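You operate a simulated robot arm through the tools that you are given. There is no shell and no other tool.

Carry out the task below with a simulated robot arm. There is one attempt and no reset: what you move stays moved.

TASK
Push the bottom shelving drawer shut. Shut the top shelving drawer. Push the bottom bench drawer shut. Push the top bench drawer shut. Fetch the screw tin with the latest date from the middle shelf of the rack and set it on the top of the hand-work bench. Put the Type 60 reel from the top of the cart on the top of the packing bench. Press the caliper zero button two times. Take the L ferrite clip from the test station and leave it on the yellow delivery note there. Stack the Size 20 clip carton from the test station on top of the Size 30 clip carton. Put the module that says "Size 50" from the top of the cart on the leads station and the module that says "Size 40" on top of the white small box there. Do these in any order. Set down upright: screw tin, module.

Only the result counts: the job must be done as asked and must still hold three seconds after the hand-in. Knocking over, shifting, dropping, spilling or breaking anything else fails it.

THE ROBOT
A 6-joint arm with a fingered hand on a trunk, on a base that drives. Base frame: it is fixed to the floor where the robot stands at the start and does not move with it; the origin is under the middle of the robot, x ahead of it, y to its left, z up. Units: cm, degrees, N and s.
With the tool pointing down near the work surface it reaches from about 10 to 60 cm from the robot's upright axis, wherever it stands. Its first joint turns from -166.0 to 166.0 degrees. Places, roughly: bottom bench drawer [-120, -350, 60]; bottom shelving drawer [-300, -200, 30]; caliper zero button [-120, -490, 80]; clip carton [0, -375, 75]; delivery note [0, -400, 75]; ferrite clip [-25, -375, 75]; leads station [-120, -480, 80]; module [175, -125, 75]; reel [175, -125, 75]; screw tin [100, -250, 75]; small box [200, -125, 75]; top bench drawer [-120, -350, 70]; top of the hand-work bench [320, -310, 80]; top of the packing bench [-20, 100, 80]; top shelving drawer [-300, -200, 60]. Payload 4 kg.
The TCP is the grasp point between the finger pads, 2.6 cm short of the fingertips. In the tool frame z runs along the fingers and y along their closing line. The gripper opens to 14.8 cm. The gripper's body begins 7.3 cm behind the TCP. The gripper is a hand of 3 fingers: y runs from the thumb to the fingers, the wrist lies at [0, 0, -23.9] in the tool frame.
Orientation is that of the tool frame in the base frame, as a unit quaternion [x, y, z, w]. With the fingers straight down and closing along the base's y, the tool's x points along the base's -x, its y along +y and its z along -z.

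THE INTERFACE
- The arm moves only by the tool step_arm. Its arguments are lists of equal length, an entry for each row: "delta_pos": the shift along the tool's x, y, z in cm, a list of three; "rot": the turn, a rotation vector about the tool's x, y, z in degrees, a list of three. In form: {"delta_pos": [[tx, ty, tz], ...], "rot": [[wx, wy, wz], ...]}. A call has 1 to 20 rows; each row shifts and turns the commanded pose from where the row before left it, along the tool's axes as they then stand. A row lasts 0.2 s, in which the tool goes at most 5 cm and 8.6 degrees; a call with a longer step from one row to the next is refused whole. Where a pose cannot be reached the arm comes as near as it can. A force on the tool above 40 N (or 10 N above the force at the start of the call, whichever is more), or a blocked arm, ends the call early, and 0.2 s more pass. In this call time passes only in rows, and 0.2 s behind the last. It gives the time, the measured TCP pose, the force on the tool (base axes), the opening and the grip force at its end, in the units of the frame above (readings bear some noise), with the torque about the TCP (base axes, N m) and any sound that the robot's microphone picked up.
- Cameras (640 x 400 px; columns grow to the right, rows downward): "scene" is now at [7.56, 18.43, 141.19]; the picture's right is [-0.25, -0.97, 0.00], its down [-0.66, 0.17, -0.73] and it looks along [0.70, -0.18, -0.69] (base axes); focal length 251 px, centre (320, 200). "wrist" rides on the gripper at [6.8, -3.9, -9] in the tool frame; the picture's right is [0.50, 0.87, 0.00], its down [-0.66, 0.38, -0.65] and it looks along [-0.57, 0.33, 0.76] (tool axes); focal length 222 px, centre (320, 200). There is no depth. A picture from a camera that has moved, and an enlarged one, comes with that camera's place and axes in the base frame and with its lens. The place of the scene camera against the robot may be out by one fixed shift of up to 1.8 cm in any direction.
- grab_frame(camera): a new picture of that camera. No time passes.
- lift_body(by): slides the trunk up (or, below 0, down) by that many cm; the arm and the scene camera ride with it, the base frame stays. It gives what a move gives, with no picture.
- roll_base(legs): drives the robot by 1 to 6 legs, each [ahead, left, turn to the left] in cm, cm and degrees, along the robot's own axes; the way and the turn of a leg run together, so that a leg with both is an arc; at most 150 cm and 180 degrees a leg. The arm and the cameras ride along, it lands a little off, and it stops where it bumps. It gives what a move gives.
- move_fingers(finger1, finger2, thumb_bend): sets how far each is bent, from 0 (flat) to 1 (curled in); at 0.3 the hand is open as for a grip, at 0.7 the pads meet at the TCP. One left out holds its place. A second passes; each finger stops where it meets its share of the squeeze, and holds until it gets a number again. It is the only way to open and close the hand. It gives what a move gives, with no picture; readings hold the bend of each and the force on the fingers (four entries, about 0 where the hand has none), thumb and palm.
- aim_head(pan, tilt): turns the head with the scene camera to pan (to the left, within 120 degrees either way) and tilt (down, from -29 to 69), counted from straight ahead of the robot. It gives what a move gives.
- inspect(camera, box): a new picture of the part [left, top, right, bottom] of that camera's present view, enlarged. No time passes.
- hand_in(): hands the job in; it is judged then, once.

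Nothing tells you exact positions but the pictures and the camera data. Unless the task says otherwise, let go and move clear before handing in.

The tools are called after "Emit:" by a JSON object that holds its "op" and its "data". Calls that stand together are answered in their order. step_arm: Moves the arm, as the interface text tells. Its arguments: {"type":"object","properties":{"delta_pos":{"type":"array","items":{"type":"array","items":{"type":"number"}}},"rot":{"type":"array","items":{"type":"array","items":{"type":"number"}}}},"required":["delta_pos","rot"]} The other tools are called the same way: lift_body (by) slides the trunk up or down; move_fingers (finger1, finger2, thumb_bend) moves the fingers one by one; roll_base (legs) drives the base; aim_head (pan, tilt) turns the head that bears the scene camera; grab_frame (camera) takes a picture; inspect (camera, box) takes an enlarged picture of a part of a camera's view; hand_in () hands the job in.

At the start:

```text
time: 0.0
tcp_pos: [33.64, -7.91, 60.78]
tcp_rot: [0.0, 1.0, -0.001, 0.001]
ft_force: [0.1, -0.1, 0.3]
ft_torque: [0.0, 0.01, -0.02]
finger_gap: 14.76
finger_force: 0.2
shape: jaw
bend: [0.3, 0.3, 0.3]
finger forces: [0.0, 0.0, 0.1, 0.1, 0.0, 0.1]
trunk travel left (down, up): [-15.0, 16.7]
robot x, y, heading: [-0.34, -0.02, -0.2]
head pan, tilt: [-14.5, 43.4]
```

scene: 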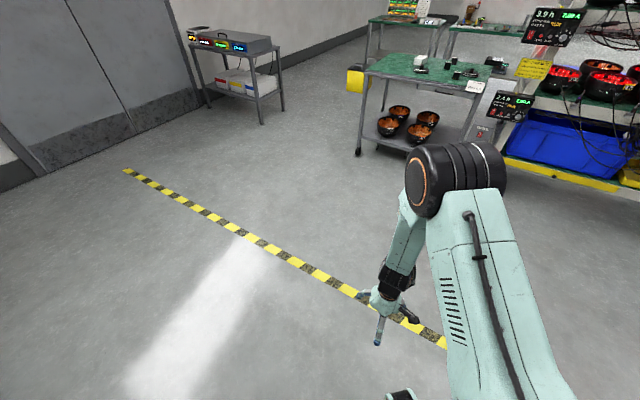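
wrist: 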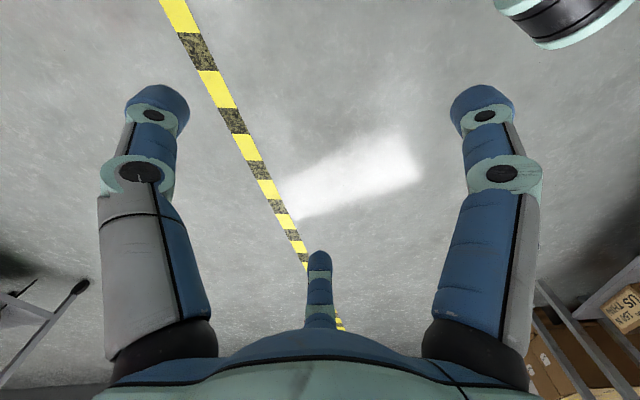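

I see a workshop floor with a cart, racks and benches around; the arm is over empty floor. First I look around with the head before driving.

Emit:
{"op": "aim_head", "data": {"pan": -60, "tilt": 20}}

```text
time: 1.1
tcp_pos: [33.77, -7.98, 60.69]
tcp_rot: [0.0, 1.0, 0.0, 0.0]
ft_force: [-0.5, 0.3, -0.6]
ft_torque: [-0.02, 0.0, -0.01]
finger_gap: 14.8
finger_force: 0.1
shape: jaw
bend: [0.3, 0.3, 0.3]
finger forces: [0.1, 0.0, 0.0, 0.0, 0.0, 0.0]
trunk travel left (down, up): [-15.0, 16.7]
robot x, y, heading: [-0.39, 0.05, -0.0]
head pan, tilt: [-60.0, 20.0]
```

Looking to the right side now.

Emit:
{"op": "grab_frame", "data": {"camera": "scene"}}

Emit:
{"op": "aim_head", "data": {"pan": -110, "tilt": 20}}

Emit:
{"op": "grab_frame", "data": {"camera": "scene"}}

Emit:
{"op": "aim_head", "data": {"pan": 60, "tilt": 20}}

Emit:
{"op": "grab_frame", "data": {"camera": "scene"}}

Emit:
{"op": "aim_head", "data": {"pan": 115, "tilt": 20}}

Emit:
{"op": "grab_frame", "data": {"camera": "scene"}}

```text
taken
camera scene: at [4.23, 12.44, 144.82], right [-0.87, -0.5, 0.0], down [-0.17, 0.3, -0.94], along [0.47, -0.81, -0.34], focal length 251 px, centre (320, 200)
```

scene: 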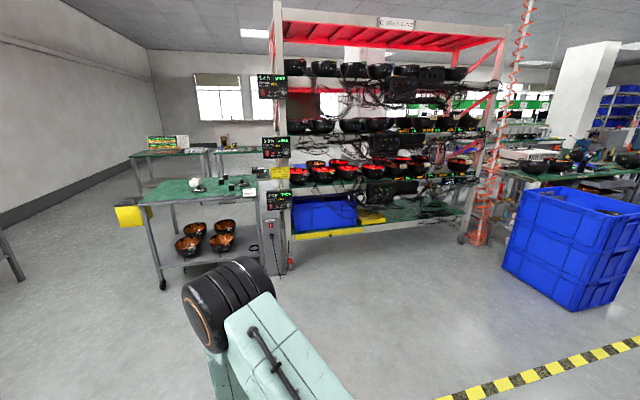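

```text
time: 2.3
tcp_pos: [33.56, -8.06, 60.74]
tcp_rot: [0.0, 1.0, 0.0, 0.0]
ft_force: [0.6, -0.5, 0.1]
ft_torque: [0.01, -0.03, 0.01]
finger_gap: 14.78
finger_force: 0.2
shape: jaw
bend: [0.3, 0.3, 0.3]
finger forces: [0.1, 0.0, 0.0, 0.0, 0.1, 0.0]
trunk travel left (down, up): [-15.0, 16.7]
robot x, y, heading: [0.16, -0.04, -0.2]
head pan, tilt: [-110.0, 20.0]
```

```text
taken
camera scene: at [-3.61, 11.75, 144.83], right [-0.94, 0.34, 0.0], down [0.12, 0.32, -0.94], along [-0.32, -0.88, -0.34], focal length 251 px, centre (320, 200)
```

scene: 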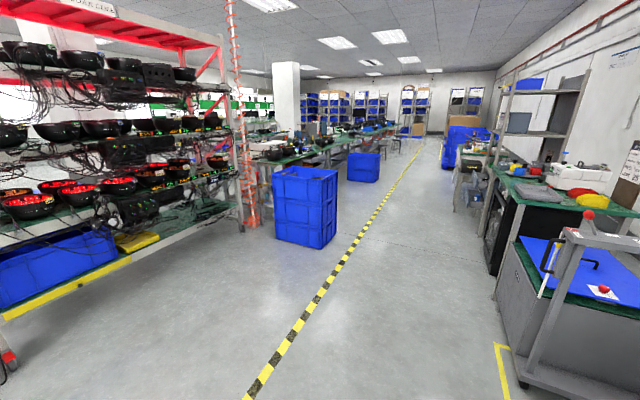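

```text
time: 4.9
tcp_pos: [33.46, -7.96, 60.76]
tcp_rot: [0.0, 1.0, -0.001, 0.0]
ft_force: [-0.7, 0.2, 0.0]
ft_torque: [-0.02, -0.01, -0.01]
finger_gap: 14.81
finger_force: 0.2
shape: jaw
bend: [0.3, 0.3, 0.3]
finger forces: [0.0, 0.0, 0.0, 0.0, 0.0, 0.0]
trunk travel left (down, up): [-15.0, 16.7]
robot x, y, heading: [0.21, -0.19, -0.0]
head pan, tilt: [60.0, 20.0]
```

```text
taken
camera scene: at [4.23, 28.56, 144.83], right [0.87, -0.5, 0.0], down [-0.17, -0.3, -0.94], along [0.47, 0.81, -0.34], focal length 251 px, centre (320, 200)
```

scene: 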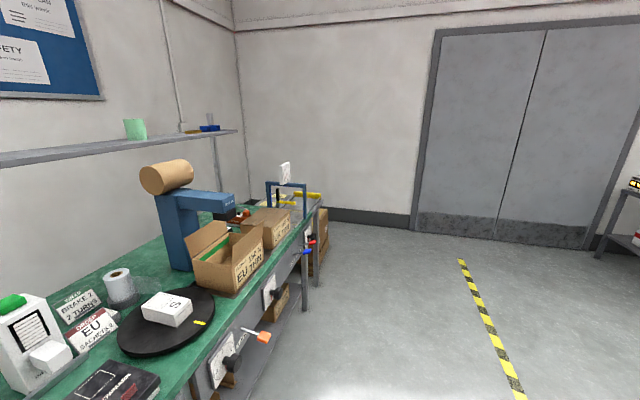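

```text
time: 6.1
tcp_pos: [33.73, -8.05, 60.74]
tcp_rot: [0.001, 1.0, 0.0, 0.001]
ft_force: [0.1, -0.2, 0.2]
ft_torque: [-0.02, 0.0, 0.0]
finger_gap: 14.79
finger_force: 0.0
shape: jaw
bend: [0.3, 0.3, 0.3]
finger forces: [0.0, 0.0, 0.0, 0.0, 0.1, 0.0]
trunk travel left (down, up): [-15.0, 16.7]
robot x, y, heading: [-0.1, -0.21, 0.0]
head pan, tilt: [115.0, 20.0]
```

```text
taken
camera scene: at [-4.36, 28.94, 144.83], right [0.91, 0.42, 0.0], down [0.14, -0.31, -0.94], along [-0.4, 0.85, -0.34], focal length 251 px, centre (320, 200)
```

scene: 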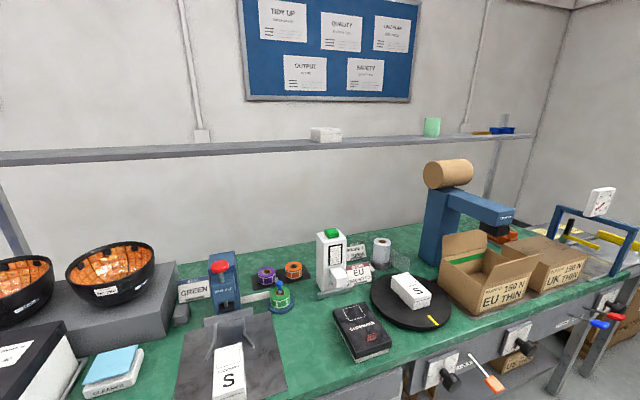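

The packing bench is at the left, the cart ahead right, then rack, test line and stations. I look closer at the cart.

Emit:
{"op": "aim_head", "data": {"pan": -38, "tilt": 20}}

Emit:
{"op": "grab_frame", "data": {"camera": "scene"}}

Emit:
{"op": "inspect", "data": {"camera": "scene", "box": [220, 140, 420, 265]}}

```text
time: 8.5
tcp_pos: [33.56, -8.02, 60.72]
tcp_rot: [0.001, 1.0, 0.001, -0.001]
ft_force: [0.2, 0.0, -0.3]
ft_torque: [0.02, -0.03, -0.04]
finger_gap: 14.79
finger_force: 0.1
shape: jaw
bend: [0.3, 0.3, 0.3]
finger forces: [0.0, 0.0, 0.0, 0.0, 0.1, 0.1]
trunk travel left (down, up): [-15.0, 16.7]
robot x, y, heading: [0.08, -0.11, 0.1]
head pan, tilt: [-38.0, 20.0]
```

```text
taken
camera scene: at [6.91, 14.77, 144.83], right [-0.62, -0.79, 0.0], down [-0.27, 0.21, -0.94], along [0.74, -0.58, -0.34], focal length 251 px, centre (320, 200)
```

scene: 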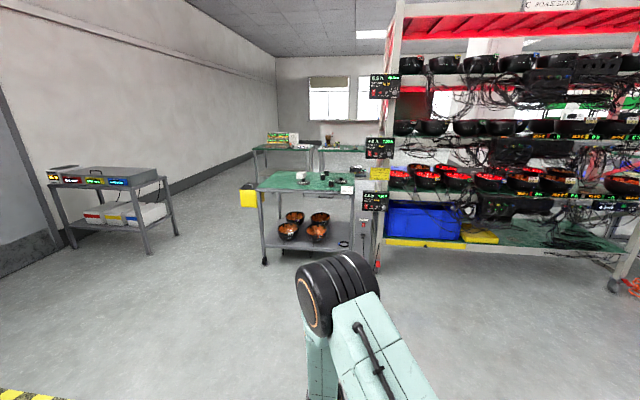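

```text
3.20 times, centred on (320, 202) of scene
camera zoom: at [6.91, 14.77, 144.83], right [-0.62, -0.79, 0.0], down [-0.27, 0.21, -0.94], along [0.74, -0.58, -0.34], focal length 803 px, centre (320, 192)
```

zoom: 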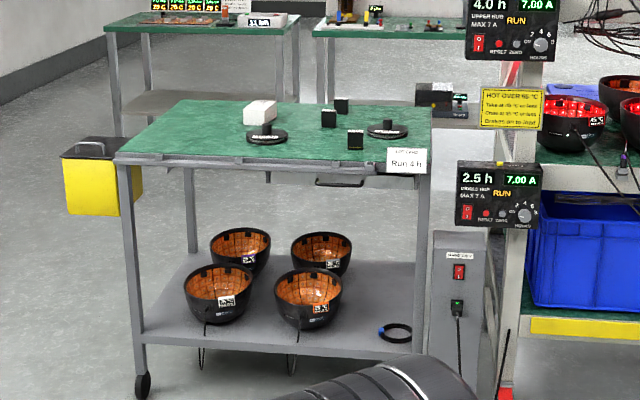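

The cart carries a white box, two discs (reels) and three small modules. I check the robot's own base size by looking straight down, and check other views.

Emit:
{"op": "aim_head", "data": {"pan": 0, "tilt": 69}}

Emit:
{"op": "grab_frame", "data": {"camera": "scene"}}

Emit:
{"op": "aim_head", "data": {"pan": 60, "tilt": 69}}

Emit:
{"op": "grab_frame", "data": {"camera": "scene"}}

```text
time: 9.7
tcp_pos: [33.62, -8.01, 60.89]
tcp_rot: [0.0, 1.0, -0.001, 0.0]
ft_force: [0.7, -0.2, -0.1]
ft_torque: [0.01, 0.05, 0.02]
finger_gap: 14.79
finger_force: 0.2
shape: jaw
bend: [0.3, 0.3, 0.3]
finger forces: [0.0, 0.0, 0.0, 0.0, 0.1, 0.0]
trunk travel left (down, up): [-15.0, 16.7]
robot x, y, heading: [-0.09, 0.36, -0.0]
head pan, tilt: [0.0, 68.8]
```

```text
taken
camera scene: at [5.16, 20.5, 138.08], right [0.0, -1.0, 0.0], down [-0.93, 0.0, -0.36], along [0.36, 0.0, -0.93], focal length 251 px, centre (320, 200)
```

scene: 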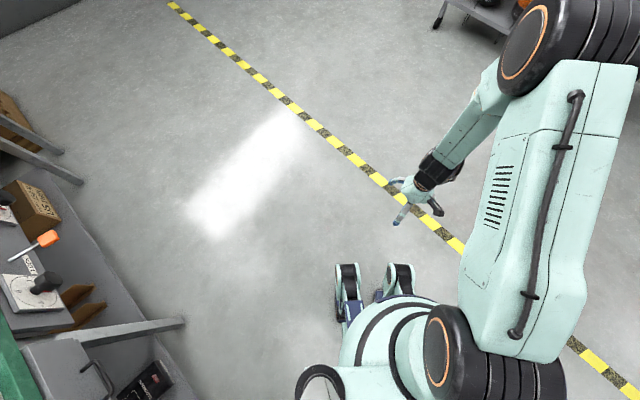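

```text
time: 11.0
tcp_pos: [33.58, -7.98, 60.78]
tcp_rot: [0.0, 1.0, 0.0, 0.0]
ft_force: [0.1, 0.1, -0.6]
ft_torque: [0.01, 0.0, 0.05]
finger_gap: 14.8
finger_force: 0.1
shape: jaw
bend: [0.3, 0.3, 0.3]
finger forces: [0.1, 0.1, 0.1, 0.1, 0.1, 0.0]
trunk travel left (down, up): [-15.0, 16.7]
robot x, y, heading: [-0.25, 0.06, -0.1]
head pan, tilt: [60.0, 68.8]
```

```text
taken
camera scene: at [2.37, 25.34, 138.07], right [0.87, -0.5, 0.0], down [-0.47, -0.81, -0.36], along [0.18, 0.31, -0.93], focal length 251 px, centre (320, 200)
```

scene: 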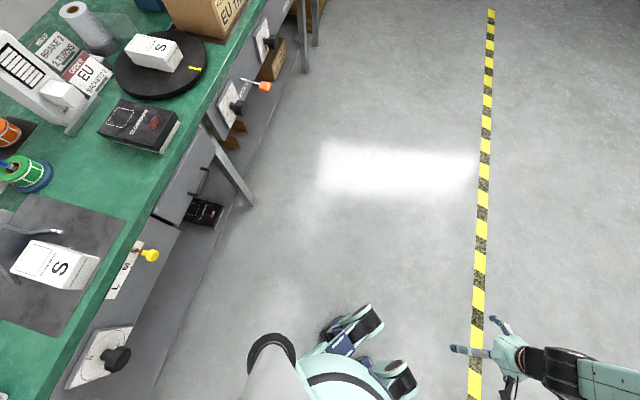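

I raise the hand first, then drive partway toward the cart and look again.

Emit:
{"op": "step_arm", "data": {"delta_pos": [[0, 0, -5], [0, 0, -5], [0, 0, -5], [0, 0, -5], [0, 0, -5], [0, 0, -5], [0, 0, -5], [0, 0, -5]], "rot": [[0, 0, 0], [0, 0, 0], [0, 0, 0], [0, 0, 0], [0, 0, 0], [0, 0, 0], [0, 0, 0], [0, 0, 0]]}}

Emit:
{"op": "roll_base", "data": {"legs": [[0, 0, -24], [130, 0, 0], [0, 0, -24]]}}

Emit:
{"op": "aim_head", "data": {"pan": 0, "tilt": 35}}

Emit:
{"op": "grab_frame", "data": {"camera": "scene"}}

```text
time: 12.8
tcp_pos: [33.33, -8.02, 100.45]
tcp_rot: [0.0, 1.0, 0.0, 0.0]
ft_force: [0.7, 0.3, 0.7]
ft_torque: [0.01, -0.01, -0.01]
finger_gap: 14.81
finger_force: 0.1
shape: jaw
bend: [0.3, 0.3, 0.3]
finger forces: [0.0, 0.1, 0.0, 0.1, 0.0, 0.1]
trunk travel left (down, up): [-15.0, 16.7]
robot x, y, heading: [-0.01, -0.06, 0.0]
head pan, tilt: [60.0, 68.8]
```

```text
time: 21.7
tcp_pos: [133.51, -81.08, 100.42]
tcp_rot: [0.407, 0.914, -0.001, 0.0]
ft_force: [-0.4, -0.8, 0.0]
ft_torque: [0.0, 0.01, 0.0]
finger_gap: 14.76
finger_force: 0.2
shape: jaw
bend: [0.3, 0.3, 0.3]
finger forces: [0.1, 0.1, 0.0, 0.0, 0.0, 0.0]
trunk travel left (down, up): [-15.0, 16.7]
robot x, y, heading: [116.81, -50.8, -48.3]
head pan, tilt: [60.0, 68.8]
```

```text
time: 23.0
tcp_pos: [133.29, -81.26, 100.34]
tcp_rot: [0.406, 0.914, 0.0, -0.001]
ft_force: [-0.6, -0.4, -0.6]
ft_torque: [-0.01, 0.0, -0.01]
finger_gap: 14.79
finger_force: 0.0
shape: jaw
bend: [0.3, 0.3, 0.3]
finger forces: [0.0, 0.1, 0.0, 0.1, 0.0, 0.0]
trunk travel left (down, up): [-15.0, 16.7]
robot x, y, heading: [117.11, -50.98, -48.1]
head pan, tilt: [0.0, 35.0]
```

```text
taken
camera scene: at [138.64, -42.52, 142.44], right [-0.74, -0.67, 0.0], down [-0.38, 0.43, -0.82], along [0.55, -0.61, -0.57], focal length 251 px, centre (320, 200)
```

scene: 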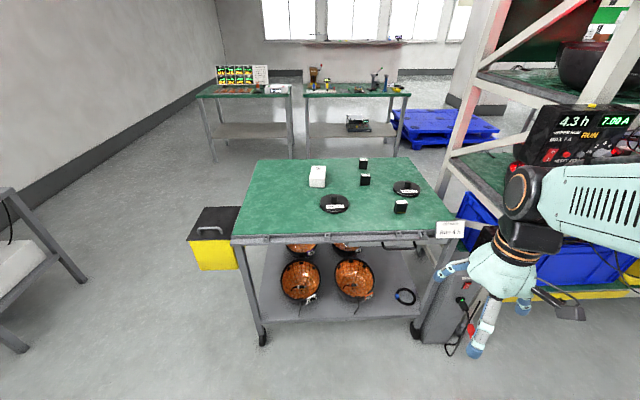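

Cart now in view ahead. I zoom in to read labels and geometry.

Emit:
{"op": "inspect", "data": {"camera": "scene", "box": [220, 140, 460, 290]}}

Emit:
{"op": "inspect", "data": {"camera": "scene", "box": [300, 150, 430, 231]}}

```text
2.67 times, centred on (340, 215) of scene
camera zoom: at [138.64, -42.52, 142.44], right [-0.74, -0.67, 0.0], down [-0.38, 0.43, -0.82], along [0.55, -0.61, -0.57], focal length 669 px, centre (267, 160)
```

zoom: 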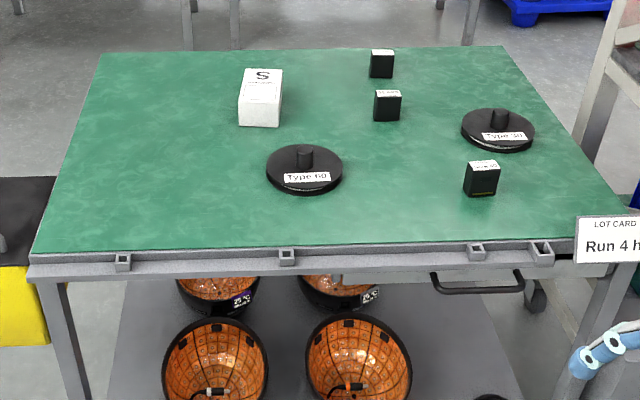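

```text
4.92 times, centred on (365, 190) of scene
camera zoom: at [138.64, -42.52, 142.44], right [-0.74, -0.67, 0.0], down [-0.38, 0.43, -0.82], along [0.55, -0.61, -0.57], focal length 1235 px, centre (98, 247)
```

zoom: 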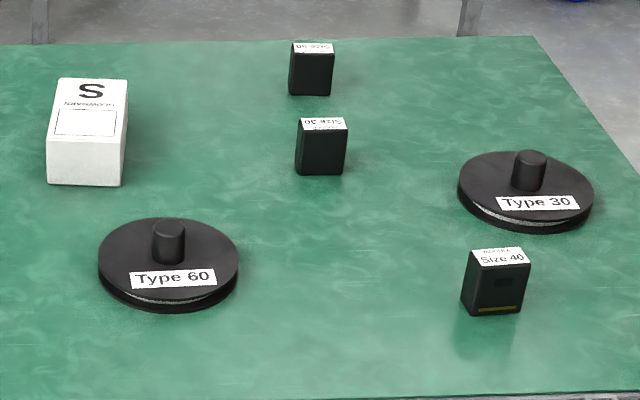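

The modules read Size 40 (front right), Size 30 (middle) and probably Size 50 (back); the reels are Type 60 (left) and Type 30 (right). I test how the hand closes in free air before going nearer.

Emit:
{"op": "move_fingers", "data": {"finger1": 0.6, "finger2": 0.6, "thumb_bend": 0.6}}

Emit:
{"op": "grab_frame", "data": {"camera": "wrist"}}

Emit:
{"op": "inspect", "data": {"camera": "scene", "box": [420, 200, 620, 360]}}

Emit:
{"op": "move_fingers", "data": {"finger1": 0.7, "finger2": 0.7, "thumb_bend": 0.7}}

Emit:
{"op": "grab_frame", "data": {"camera": "wrist"}}

```text
time: 24.0
tcp_pos: [133.35, -81.2, 100.41]
tcp_rot: [0.406, 0.914, 0.0, 0.0]
ft_force: [0.7, -0.5, -0.6]
ft_torque: [0.0, 0.0, -0.01]
finger_gap: 2.99
finger_force: 0.2
shape: fingers
bend: [0.6, 0.6, 0.6]
finger forces: [0.1, 0.0, 0.0, 0.0, 0.0, 0.1]
trunk travel left (down, up): [-15.0, 16.7]
robot x, y, heading: [116.69, -50.91, -48.1]
head pan, tilt: [0.0, 35.0]
```

```text
taken
camera wrist: at [125.92, -78.66, 109.46], right [0.31, 0.95, 0.0], down [0.72, -0.23, 0.65], along [0.62, -0.2, -0.76], focal length 222 px, centre (320, 200)
```

wrist: 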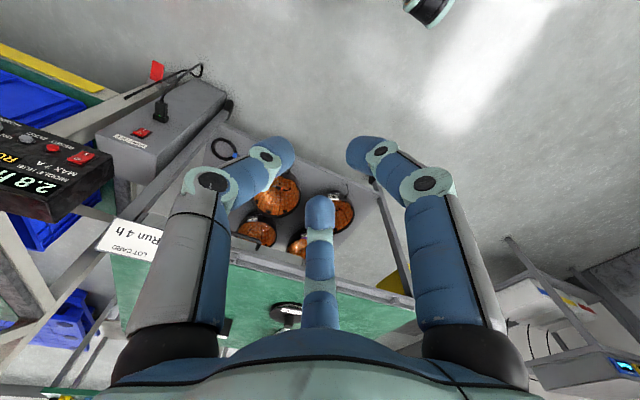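

```text
2.50 times, centred on (520, 280) of scene
camera zoom: at [138.63, -42.52, 142.44], right [-0.74, -0.67, 0.0], down [-0.38, 0.43, -0.82], along [0.55, -0.61, -0.57], focal length 627 px, centre (-180, 0)
```

zoom: 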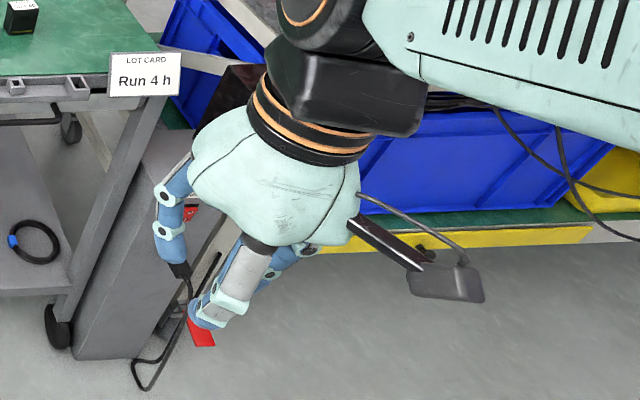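

```text
time: 25.0
tcp_pos: [133.45, -81.07, 100.47]
tcp_rot: [0.407, 0.914, 0.0, 0.0]
ft_force: [-0.5, 0.3, -0.4]
ft_torque: [-0.02, -0.03, 0.0]
finger_gap: 0.04
finger_force: 0.2
shape: fingers
bend: [0.69, 0.69, 0.7]
finger forces: [0.0, 0.1, 0.1, 0.1, 0.1, 0.0]
trunk travel left (down, up): [-15.0, 16.7]
robot x, y, heading: [116.91, -51.06, -47.8]
head pan, tilt: [0.0, 35.0]
```

```text
taken
camera wrist: at [125.92, -78.66, 109.46], right [0.31, 0.95, 0.0], down [0.72, -0.23, 0.65], along [0.62, -0.2, -0.76], focal length 222 px, centre (320, 200)
```

wrist: 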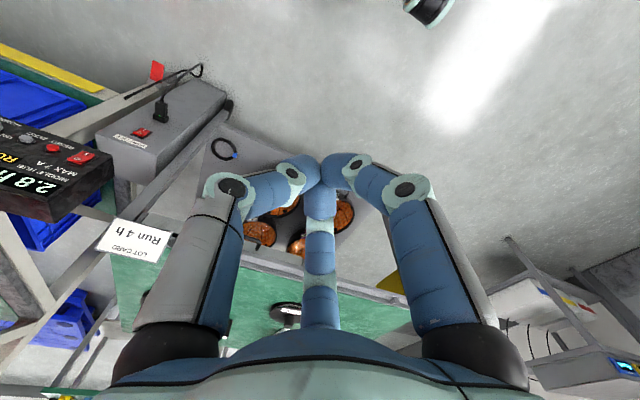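

The hand closes as a symmetric three-finger chuck, so a knob grasp on the reel suits it. I open it and drive up to the cart's front, centred on the Type 60 reel.

Emit:
{"op": "move_fingers", "data": {"finger1": 0.3, "finger2": 0.3, "thumb_bend": 0.3}}

Emit:
{"op": "roll_base", "data": {"legs": [[0, 0, 2.5], [0, 12, 0], [42, 0, 0]]}}

Emit:
{"op": "aim_head", "data": {"pan": -5, "tilt": 55}}

Emit:
{"op": "grab_frame", "data": {"camera": "scene"}}

Emit:
{"op": "grab_frame", "data": {"camera": "wrist"}}

```text
time: 26.0
tcp_pos: [133.4, -81.14, 100.37]
tcp_rot: [0.406, 0.914, -0.001, 0.0]
ft_force: [0.9, -0.7, 0.3]
ft_torque: [-0.03, -0.02, 0.04]
finger_gap: 12.65
finger_force: 0.1
shape: fingers
bend: [0.3, 0.3, 0.3]
finger forces: [0.1, 0.0, 0.0, 0.1, 0.0, 0.1]
trunk travel left (down, up): [-15.0, 16.7]
robot x, y, heading: [117.29, -50.89, -48.0]
head pan, tilt: [0.0, 35.0]
```

```text
time: 30.3
tcp_pos: [173.24, -102.35, 100.36]
tcp_rot: [0.388, 0.922, 0.0, 0.001]
ft_force: [0.0, 0.3, 0.6]
ft_torque: [0.0, -0.02, 0.01]
finger_gap: 12.63
finger_force: 0.2
shape: fingers
bend: [0.3, 0.3, 0.3]
finger forces: [0.0, 0.0, 0.0, 0.0, 0.0, 0.1]
trunk travel left (down, up): [-15.0, 16.7]
robot x, y, heading: [155.49, -72.86, -45.8]
head pan, tilt: [0.0, 35.0]
```

```text
time: 31.1
tcp_pos: [173.14, -102.37, 100.33]
tcp_rot: [0.387, 0.922, 0.0, 0.0]
ft_force: [0.7, -0.1, -0.3]
ft_torque: [-0.03, 0.01, 0.02]
finger_gap: 12.66
finger_force: 0.1
shape: fingers
bend: [0.3, 0.3, 0.3]
finger forces: [0.1, 0.0, 0.1, 0.1, 0.1, 0.1]
trunk travel left (down, up): [-15.0, 16.7]
robot x, y, heading: [155.26, -72.73, -45.7]
head pan, tilt: [-5.0, 55.0]
```

```text
taken
camera scene: at [175.08, -62.9, 139.62], right [-0.77, -0.64, 0.0], down [-0.52, 0.63, -0.57], along [0.36, -0.44, -0.82], focal length 251 px, centre (320, 200)
```

scene: 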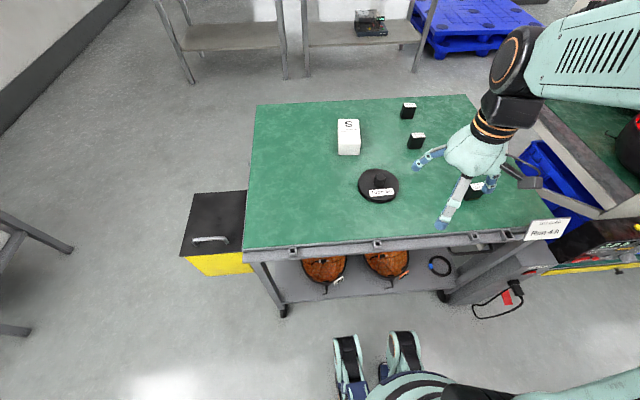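

```text
taken
camera wrist: at [165.55, -100.21, 109.47], right [0.27, 0.96, 0.0], down [0.73, -0.2, 0.65], along [0.63, -0.18, -0.76], focal length 222 px, centre (320, 200)
```

wrist: 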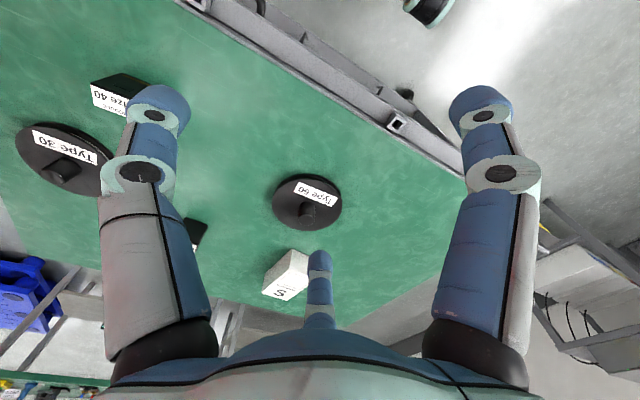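

The reel triangulates to about (191, -110) with the knob top near z 80–83. I move over it and look again with the wrist camera.

Emit:
{"op": "step_arm", "data": {"delta_pos": [[-4.5, 1.87, 0], [-4.5, 1.87, 0], [-4.5, 1.87, 0], [-4.46, 1.85, 0], [0, 0, 4]], "rot": [[0, 0, 0], [0, 0, 0], [0, 0, 0], [0, 0, 0], [0, 0, 0]]}}

Emit:
{"op": "grab_frame", "data": {"camera": "wrist"}}

Emit:
{"op": "grab_frame", "data": {"camera": "scene"}}

```text
time: 32.3
tcp_pos: [191.18, -109.83, 96.43]
tcp_rot: [0.388, 0.922, -0.001, 0.0]
ft_force: [0.5, 0.4, 0.3]
ft_torque: [-0.02, 0.03, 0.0]
finger_gap: 12.68
finger_force: 0.1
shape: fingers
bend: [0.3, 0.3, 0.3]
finger forces: [0.1, 0.0, 0.0, 0.0, 0.1, 0.0]
trunk travel left (down, up): [-15.0, 16.7]
robot x, y, heading: [155.58, -72.75, -45.4]
head pan, tilt: [-5.0, 55.0]
```

```text
taken
camera wrist: at [183.63, -107.65, 105.51], right [0.27, 0.96, 0.0], down [0.73, -0.2, 0.65], along [0.63, -0.18, -0.76], focal length 222 px, centre (320, 200)
```

wrist: 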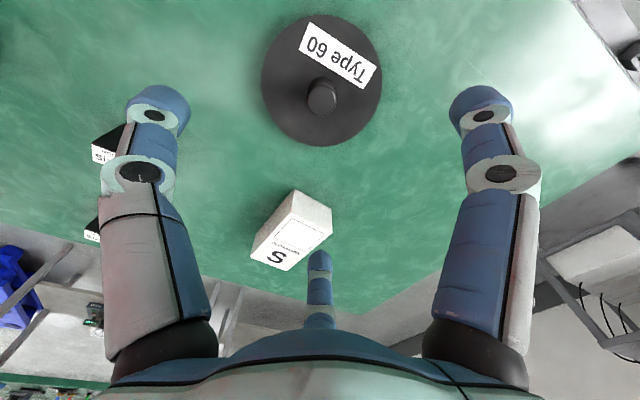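

```text
taken
camera scene: at [175.07, -62.91, 139.62], right [-0.77, -0.64, 0.0], down [-0.52, 0.63, -0.57], along [0.36, -0.44, -0.82], focal length 251 px, centre (320, 200)
```

scene: 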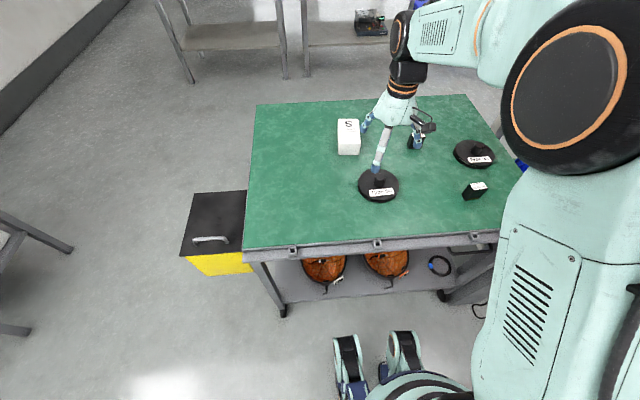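

The knob top is at about (190.3, -109.3, 81). I centre over it, come down, and check before closing.

Emit:
{"op": "step_arm", "data": {"delta_pos": [[1.0, -0.3, 4], [0, 0, 4], [0, 0, 3], [0, 0, 2], [0, 0, 1.5]], "rot": [[0, 0, 0], [0, 0, 0], [0, 0, 0], [0, 0, 0], [0, 0, 0]]}}

Emit:
{"op": "grab_frame", "data": {"camera": "wrist"}}

Emit:
{"op": "inspect", "data": {"camera": "scene", "box": [330, 90, 450, 220]}}

```text
time: 33.6
tcp_pos: [190.29, -109.56, 82.39]
tcp_rot: [0.388, 0.921, -0.001, 0.005]
ft_force: [-4.7, 6.2, 16.4]
ft_torque: [0.01, 0.17, -0.33]
finger_gap: 12.91
finger_force: 8.2
shape: fingers
bend: [0.28, 0.3, 0.29]
finger forces: [4.4, 5.5, 0.0, 0.0, 6.3, 0.1]
trunk travel left (down, up): [-15.0, 16.7]
robot x, y, heading: [155.35, -72.61, -45.4]
head pan, tilt: [-5.0, 55.0]
stopped in row 5: the force on the tool passed its limit at 44 N (the readings are from after the stop); the commanded pose is now the measured one
```

```text
taken
camera wrist: at [182.75, -107.37, 91.36], right [0.27, 0.96, 0.0], down [0.72, -0.2, 0.66], along [0.63, -0.18, -0.75], focal length 222 px, centre (320, 200)
```

wrist: 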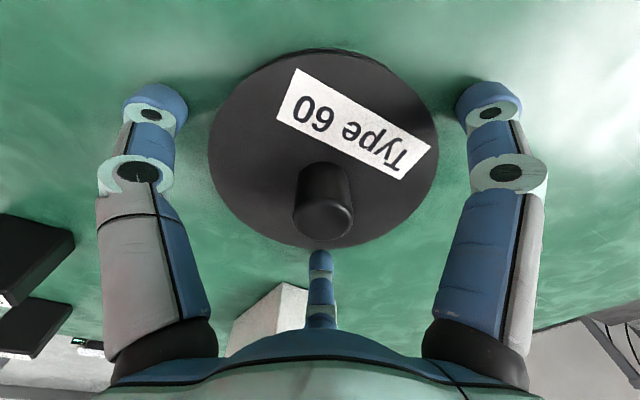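

```text
3.08 times, centred on (390, 155) of scene
camera zoom: at [175.01, -62.81, 139.63], right [-0.77, -0.64, 0.0], down [-0.52, 0.63, -0.57], along [0.36, -0.44, -0.82], focal length 772 px, centre (105, 338)
```

zoom: 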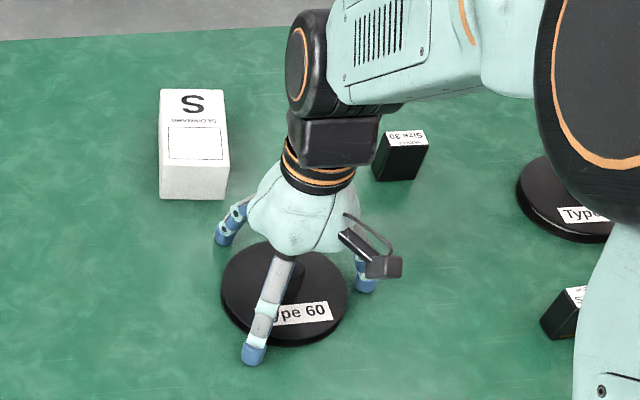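

The open fingertips reach lower than expected and touch the cart top around the disc. I raise 4 cm, half-close the fingers, then come down over the knob.

Emit:
{"op": "step_arm", "data": {"delta_pos": [[0, 0, -2], [0, 0, -2]], "rot": [[0, 0, 0], [0, 0, 0]]}}

Emit:
{"op": "move_fingers", "data": {"finger1": 0.48, "finger2": 0.48, "thumb_bend": 0.48}}

Emit:
{"op": "grab_frame", "data": {"camera": "wrist"}}

Emit:
{"op": "inspect", "data": {"camera": "scene", "box": [330, 90, 450, 220]}}

```text
time: 34.2
tcp_pos: [190.28, -109.42, 86.29]
tcp_rot: [0.387, 0.922, -0.002, 0.004]
ft_force: [0.9, 0.0, 0.2]
ft_torque: [-0.04, -0.02, 0.05]
finger_gap: 12.76
finger_force: 0.1
shape: fingers
bend: [0.3, 0.3, 0.3]
finger forces: [0.1, 0.1, 0.0, 0.1, 0.0, 0.1]
trunk travel left (down, up): [-15.0, 16.7]
robot x, y, heading: [155.34, -73.02, -45.5]
head pan, tilt: [-5.0, 55.0]
```

```text
time: 35.2
tcp_pos: [190.32, -109.46, 86.21]
tcp_rot: [0.388, 0.922, -0.001, 0.004]
ft_force: [0.3, 0.0, 0.2]
ft_torque: [-0.01, 0.02, 0.0]
finger_gap: 6.91
finger_force: 0.2
shape: fingers
bend: [0.48, 0.48, 0.48]
finger forces: [0.1, 0.1, 0.1, 0.1, 0.1, 0.0]
trunk travel left (down, up): [-15.0, 16.7]
robot x, y, heading: [154.96, -73.07, -45.6]
head pan, tilt: [-5.0, 55.0]
```

```text
taken
camera wrist: at [182.68, -107.32, 95.17], right [0.27, 0.96, 0.0], down [0.73, -0.2, 0.66], along [0.63, -0.18, -0.75], focal length 222 px, centre (320, 200)
```

wrist: 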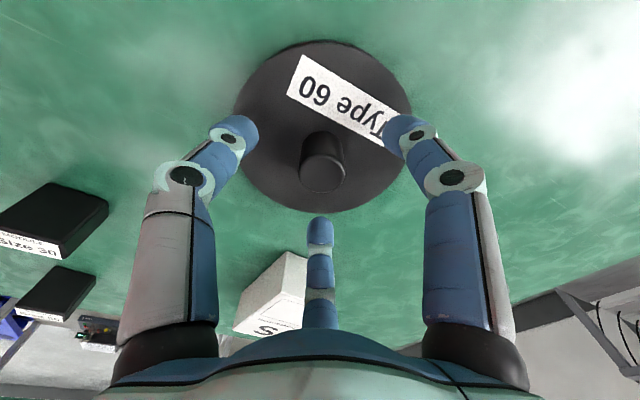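

```text
3.08 times, centred on (390, 155) of scene
camera zoom: at [175.09, -62.91, 139.62], right [-0.77, -0.64, 0.0], down [-0.52, 0.63, -0.57], along [0.36, -0.44, -0.82], focal length 772 px, centre (105, 338)
```

zoom: 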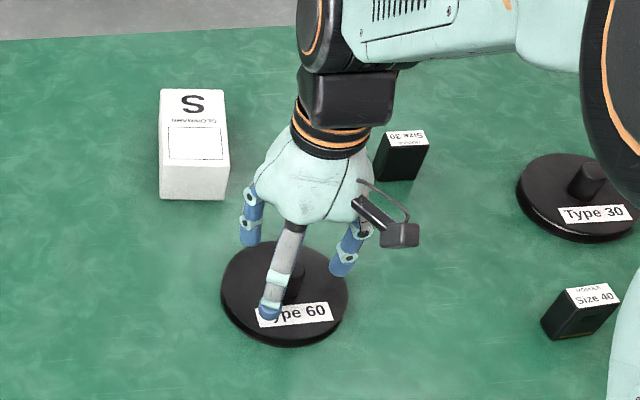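

Emit:
{"op": "step_arm", "data": {"delta_pos": [[0, 0, 2], [0, 0, 1.5], [0, 0, 0.7]], "rot": [[0, 0, 0], [0, 0, 0], [0, 0, 0]]}}

Emit:
{"op": "move_fingers", "data": {"finger1": 0.7, "finger2": 0.7, "thumb_bend": 0.7}}

Emit:
{"op": "grab_frame", "data": {"camera": "wrist"}}

Emit:
{"op": "inspect", "data": {"camera": "scene", "box": [330, 90, 450, 220]}}

```text
time: 35.6
tcp_pos: [190.54, -109.83, 84.92]
tcp_rot: [0.388, 0.922, -0.004, 0.009]
ft_force: [-1.2, -1.1, 21.1]
ft_torque: [1.1, 0.33, 0.07]
finger_gap: 7.09
finger_force: 10.0
shape: fingers
bend: [0.45, 0.48, 0.48]
finger forces: [20.2, 0.0, 0.1, 0.0, 0.5, 0.0]
trunk travel left (down, up): [-15.0, 16.7]
robot x, y, heading: [155.23, -73.18, -45.6]
head pan, tilt: [-5.0, 55.0]
stopped in row 2: the force on the tool passed its limit at 61 N (the readings are from after the stop); the commanded pose is now the measured one
```

```text
time: 36.6
tcp_pos: [190.42, -109.57, 84.92]
tcp_rot: [0.389, 0.921, -0.004, 0.006]
ft_force: [-4.1, 4.5, 14.0]
ft_torque: [0.45, 0.2, 0.05]
finger_gap: 2.22
finger_force: 15.0
shape: fingers
bend: [0.59, 0.66, 0.66]
finger forces: [20.2, 2.8, 0.0, 0.0, 7.5, 0.0]
trunk travel left (down, up): [-15.0, 16.7]
robot x, y, heading: [155.38, -72.85, -45.5]
head pan, tilt: [-5.0, 55.0]
```

```text
taken
camera wrist: at [182.78, -107.41, 93.79], right [0.27, 0.96, -0.01], down [0.72, -0.2, 0.66], along [0.64, -0.19, -0.75], focal length 222 px, centre (320, 200)
```

wrist: 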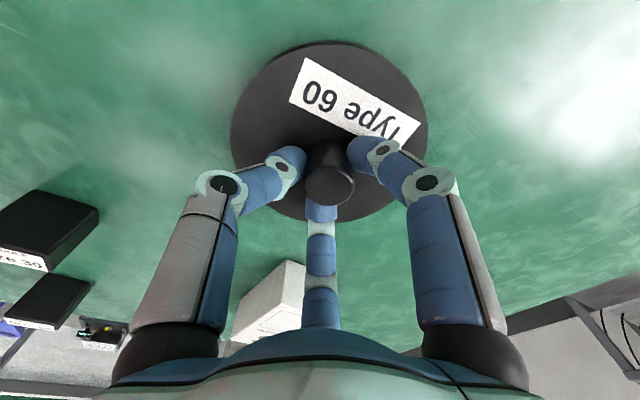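

```text
3.08 times, centred on (390, 155) of scene
camera zoom: at [174.98, -62.79, 139.62], right [-0.77, -0.64, 0.0], down [-0.52, 0.63, -0.57], along [0.36, -0.44, -0.82], focal length 772 px, centre (105, 338)
```

zoom: 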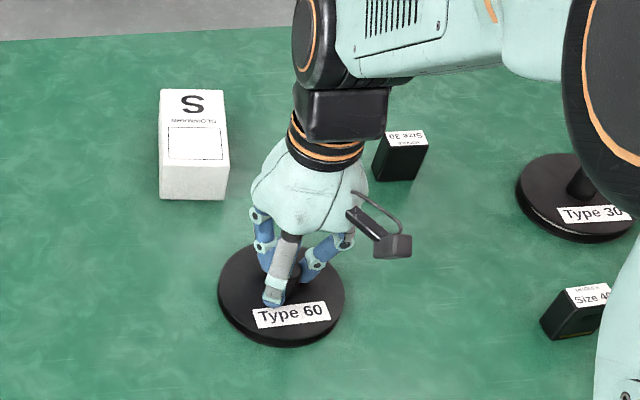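

The fingers now close around the knob. I lift a little and check whether the reel comes along.

Emit:
{"op": "step_arm", "data": {"delta_pos": [[0, 0, -0.6], [0, 0, -0.6]], "rot": [[0, 0, 0], [0, 0, 0]]}}

Emit:
{"op": "move_fingers", "data": {"finger1": 0.75, "finger2": 0.75, "thumb_bend": 0.75}}

Emit:
{"op": "grab_frame", "data": {"camera": "wrist"}}

Emit:
{"op": "inspect", "data": {"camera": "scene", "box": [330, 90, 450, 220]}}

```text
time: 37.2
tcp_pos: [190.46, -109.62, 85.92]
tcp_rot: [0.388, 0.922, -0.003, 0.007]
ft_force: [-0.6, 1.0, -1.0]
ft_torque: [0.01, 0.02, -0.03]
finger_gap: 2.23
finger_force: 9.8
shape: fingers
bend: [0.6, 0.66, 0.66]
finger forces: [8.1, 4.2, 0.0, 0.1, 7.5, 0.0]
trunk travel left (down, up): [-15.0, 16.7]
robot x, y, heading: [155.7, -72.73, -45.6]
head pan, tilt: [-5.0, 55.0]
```

```text
time: 38.2
tcp_pos: [190.58, -109.68, 85.89]
tcp_rot: [0.388, 0.922, -0.004, 0.007]
ft_force: [-0.7, 0.5, -1.3]
ft_torque: [0.0, 0.02, -0.02]
finger_gap: 2.2
finger_force: 14.7
shape: fingers
bend: [0.6, 0.65, 0.68]
finger forces: [10.9, 7.8, 0.0, 0.0, 10.9, 0.0]
trunk travel left (down, up): [-15.0, 16.7]
robot x, y, heading: [155.29, -72.42, -45.3]
head pan, tilt: [-5.0, 55.0]
```

```text
taken
camera wrist: at [182.84, -107.44, 94.9], right [0.27, 0.96, -0.01], down [0.72, -0.2, 0.66], along [0.64, -0.19, -0.75], focal length 222 px, centre (320, 200)
```

wrist: 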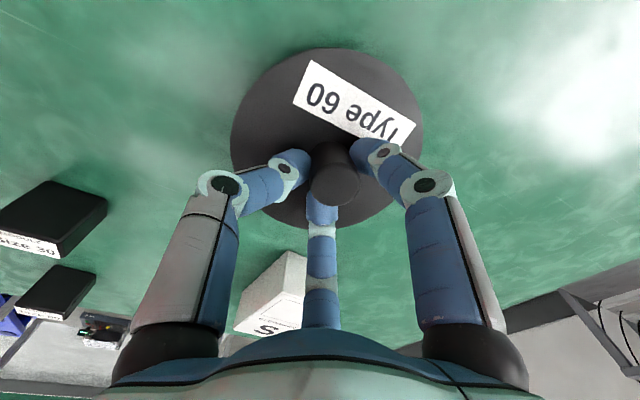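

```text
3.08 times, centred on (390, 155) of scene
camera zoom: at [175.1, -62.93, 139.62], right [-0.77, -0.64, 0.0], down [-0.52, 0.63, -0.57], along [0.36, -0.44, -0.82], focal length 772 px, centre (105, 338)
```

zoom: 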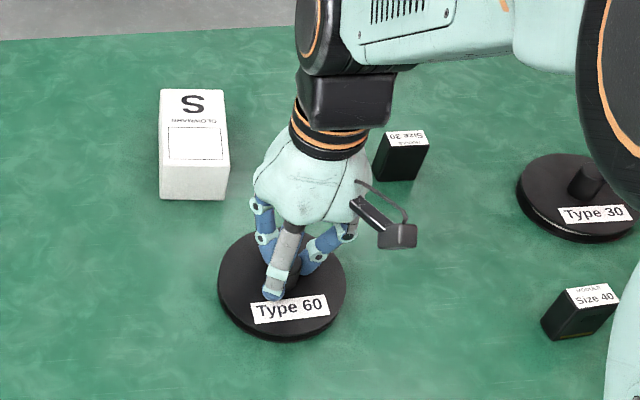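

The reel is lifted and held firmly. I raise it, pull the arm in, back away from the cart and drive to the packing bench.

Emit:
{"op": "step_arm", "data": {"delta_pos": [[0, 0, -4], [0, 0, -4], [0, 0, -4], [4.5, 0, 0], [4.5, 0, 0], [4.5, 0, 0]], "rot": [[0, 0, 0], [0, 0, 0], [0, 0, 0], [0, 0, 0], [0, 0, 0], [0, 0, 0]]}}

Emit:
{"op": "roll_base", "data": {"legs": [[-65, 0, 0], [0, 0, 90], [0, 0, 90]]}}

Emit:
{"op": "aim_head", "data": {"pan": 0, "tilt": 25}}

Emit:
{"op": "grab_frame", "data": {"camera": "scene"}}

```text
time: 39.6
tcp_pos: [180.8, -99.76, 97.44]
tcp_rot: [0.389, 0.921, -0.004, 0.008]
ft_force: [-0.7, 0.4, -0.6]
ft_torque: [-0.02, 0.0, 0.01]
finger_gap: 2.17
finger_force: 14.1
shape: fingers
bend: [0.6, 0.72, 0.68]
finger forces: [10.9, 7.7, 0.0, 0.1, 10.9, 0.0]
trunk travel left (down, up): [-15.0, 16.7]
robot x, y, heading: [155.82, -72.86, -45.7]
head pan, tilt: [-5.0, 55.0]
```

```text
time: 50.9
tcp_pos: [83.97, -1.1, 97.46]
tcp_rot: [0.927, -0.375, -0.007, -0.003]
ft_force: [-0.6, 0.3, -1.1]
ft_torque: [-0.01, -0.01, -0.01]
finger_gap: 2.16
finger_force: 14.2
shape: fingers
bend: [0.6, 0.72, 0.68]
finger forces: [10.6, 7.1, 0.0, 0.0, 10.5, 0.0]
trunk travel left (down, up): [-15.0, 16.7]
robot x, y, heading: [110.37, -27.45, 136.1]
head pan, tilt: [-5.0, 55.0]
```

```text
time: 51.8
tcp_pos: [84.01, -1.08, 97.44]
tcp_rot: [0.927, -0.375, -0.008, -0.003]
ft_force: [0.0, -0.1, -0.9]
ft_torque: [0.03, 0.02, 0.0]
finger_gap: 2.18
finger_force: 13.8
shape: fingers
bend: [0.6, 0.72, 0.68]
finger forces: [10.6, 7.1, 0.0, 0.0, 10.5, 0.0]
trunk travel left (down, up): [-15.0, 16.7]
robot x, y, heading: [110.18, -27.46, 136.1]
head pan, tilt: [0.0, 25.0]
```

```text
taken
camera scene: at [91.71, -37.88, 144.01], right [0.69, 0.72, 0.0], down [0.3, -0.29, -0.91], along [-0.65, 0.63, -0.42], focal length 251 px, centre (320, 200)
```

scene: 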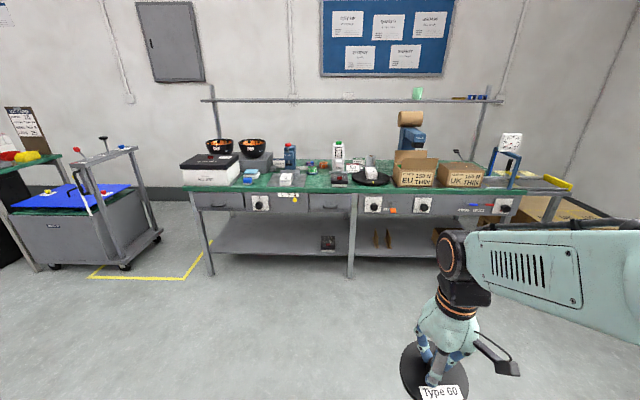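

Emit:
{"op": "inspect", "data": {"camera": "scene", "box": [170, 120, 410, 270]}}

```text
2.67 times, centred on (290, 195) of scene
camera zoom: at [91.71, -37.88, 144.01], right [0.69, 0.72, 0.0], down [0.3, -0.29, -0.91], along [-0.65, 0.63, -0.42], focal length 669 px, centre (400, 213)
```

zoom: 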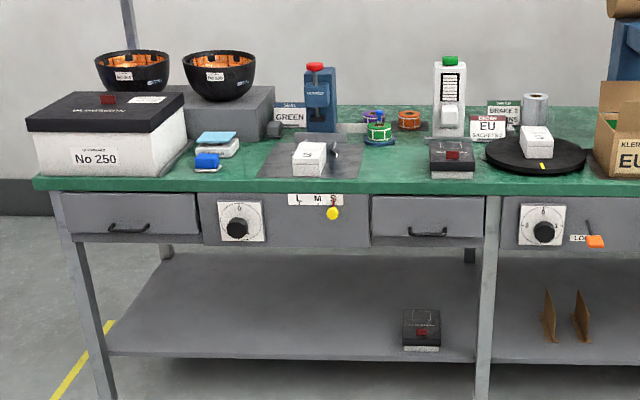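

The bench is ahead; a gap exists between the grey mat and the black box. I move nearer and square up.

Emit:
{"op": "roll_base", "data": {"legs": [[0, 26, 0], [100, 0, 0], [0, 0, -6.6]]}}

Emit:
{"op": "aim_head", "data": {"pan": -5, "tilt": 45}}

Emit:
{"op": "grab_frame", "data": {"camera": "scene"}}

Emit:
{"op": "grab_frame", "data": {"camera": "wrist"}}

```text
time: 60.0
tcp_pos: [-0.68, 53.48, 97.51]
tcp_rot: [0.898, -0.44, -0.007, -0.004]
ft_force: [1.0, -0.4, -2.0]
ft_torque: [-0.01, -0.03, -0.02]
finger_gap: 2.18
finger_force: 14.4
shape: fingers
bend: [0.6, 0.72, 0.68]
finger forces: [10.7, 7.0, 0.1, 0.0, 10.6, 0.1]
trunk travel left (down, up): [-15.0, 16.7]
robot x, y, heading: [21.19, 23.59, 127.9]
head pan, tilt: [0.0, 25.0]
```

```text
time: 60.9
tcp_pos: [-0.67, 53.36, 97.53]
tcp_rot: [0.898, -0.44, -0.007, -0.004]
ft_force: [-0.3, 0.4, -1.5]
ft_torque: [0.0, -0.04, -0.01]
finger_gap: 2.19
finger_force: 14.6
shape: fingers
bend: [0.6, 0.72, 0.68]
finger forces: [10.7, 6.9, 0.1, 0.0, 10.7, 0.0]
trunk travel left (down, up): [-15.0, 16.7]
robot x, y, heading: [21.46, 23.49, 127.8]
head pan, tilt: [-5.0, 45.0]
```

```text
taken
camera scene: at [3.0, 15.61, 140.97], right [0.84, 0.54, 0.0], down [0.38, -0.59, -0.71], along [-0.38, 0.59, -0.71], focal length 251 px, centre (320, 200)
```

scene: 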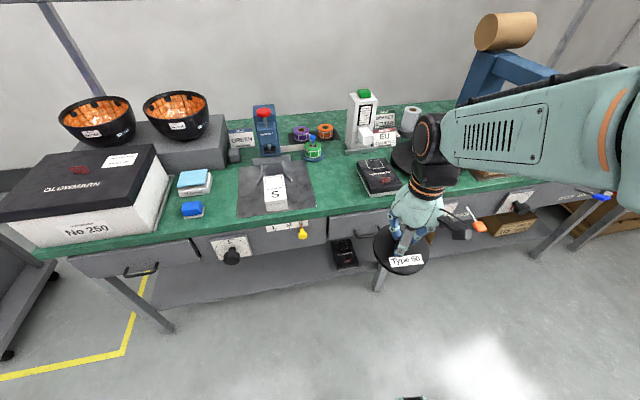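

```text
taken
camera wrist: at [6.54, 50.39, 106.43], right [-0.38, -0.93, -0.01], down [-0.69, 0.28, 0.66], along [-0.61, 0.26, -0.75], focal length 222 px, centre (320, 200)
```

wrist: 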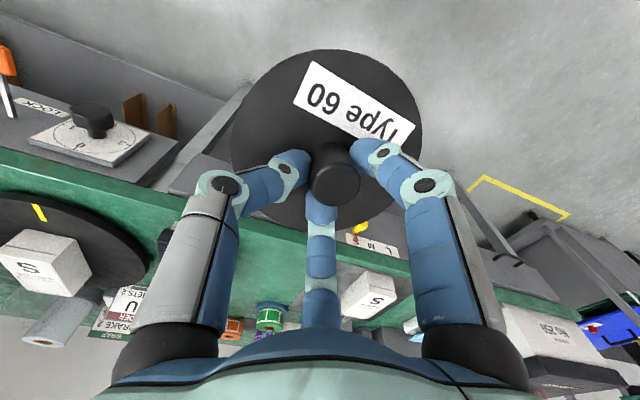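

Emit:
{"op": "inspect", "data": {"camera": "scene", "box": [220, 90, 460, 240]}}

```text
2.67 times, centred on (340, 165) of scene
camera zoom: at [3.0, 15.61, 140.97], right [0.84, 0.54, 0.0], down [0.38, -0.59, -0.71], along [-0.38, 0.59, -0.71], focal length 669 px, centre (267, 293)
```

zoom: 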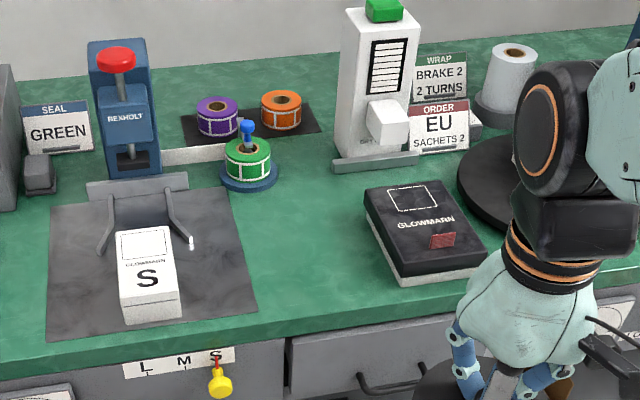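

There is a gap about 19 cm wide between the mat and the black box. I lift a little more and drive up to the bench edge.

Emit:
{"op": "step_arm", "data": {"delta_pos": [[0, 0, -4]], "rot": [[0, 0, 0]]}}

Emit:
{"op": "roll_base", "data": {"legs": [[0, 7, 0], [22, 0, 0]]}}

Emit:
{"op": "aim_head", "data": {"pan": -15, "tilt": 60}}

Emit:
{"op": "grab_frame", "data": {"camera": "scene"}}

```text
time: 61.3
tcp_pos: [-0.67, 53.45, 101.18]
tcp_rot: [0.898, -0.441, -0.007, -0.004]
ft_force: [0.8, -0.5, -1.2]
ft_torque: [0.01, -0.02, -0.05]
finger_gap: 2.17
finger_force: 14.8
shape: fingers
bend: [0.6, 0.72, 0.68]
finger forces: [10.7, 7.1, 0.0, 0.0, 10.7, 0.0]
trunk travel left (down, up): [-15.0, 16.7]
robot x, y, heading: [21.42, 23.49, 127.7]
head pan, tilt: [-5.0, 45.0]
```

```text
time: 63.9
tcp_pos: [-19.62, 66.27, 101.11]
tcp_rot: [0.898, -0.441, -0.006, -0.003]
ft_force: [-0.6, 0.0, -1.0]
ft_torque: [0.02, -0.03, 0.0]
finger_gap: 2.18
finger_force: 14.6
shape: fingers
bend: [0.6, 0.72, 0.68]
finger forces: [10.6, 7.1, 0.1, 0.0, 10.6, 0.0]
trunk travel left (down, up): [-15.0, 16.7]
robot x, y, heading: [2.43, 36.54, 128.2]
head pan, tilt: [-5.0, 45.0]
```

```text
time: 64.6
tcp_pos: [-19.65, 66.23, 101.27]
tcp_rot: [0.898, -0.441, -0.007, -0.003]
ft_force: [0.5, -0.6, -1.2]
ft_torque: [-0.02, 0.04, 0.0]
finger_gap: 2.18
finger_force: 14.1
shape: fingers
bend: [0.6, 0.72, 0.68]
finger forces: [10.7, 7.1, 0.0, 0.0, 10.7, 0.0]
trunk travel left (down, up): [-15.0, 16.7]
robot x, y, heading: [2.62, 36.51, 127.8]
head pan, tilt: [-15.0, 60.0]
```

```text
taken
camera scene: at [-14.28, 27.78, 139.02], right [0.92, 0.39, 0.0], down [0.34, -0.8, -0.5], along [-0.19, 0.46, -0.87], focal length 251 px, centre (320, 200)
```

scene: 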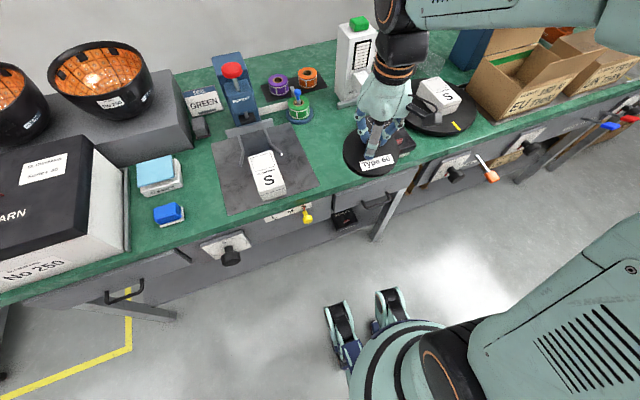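

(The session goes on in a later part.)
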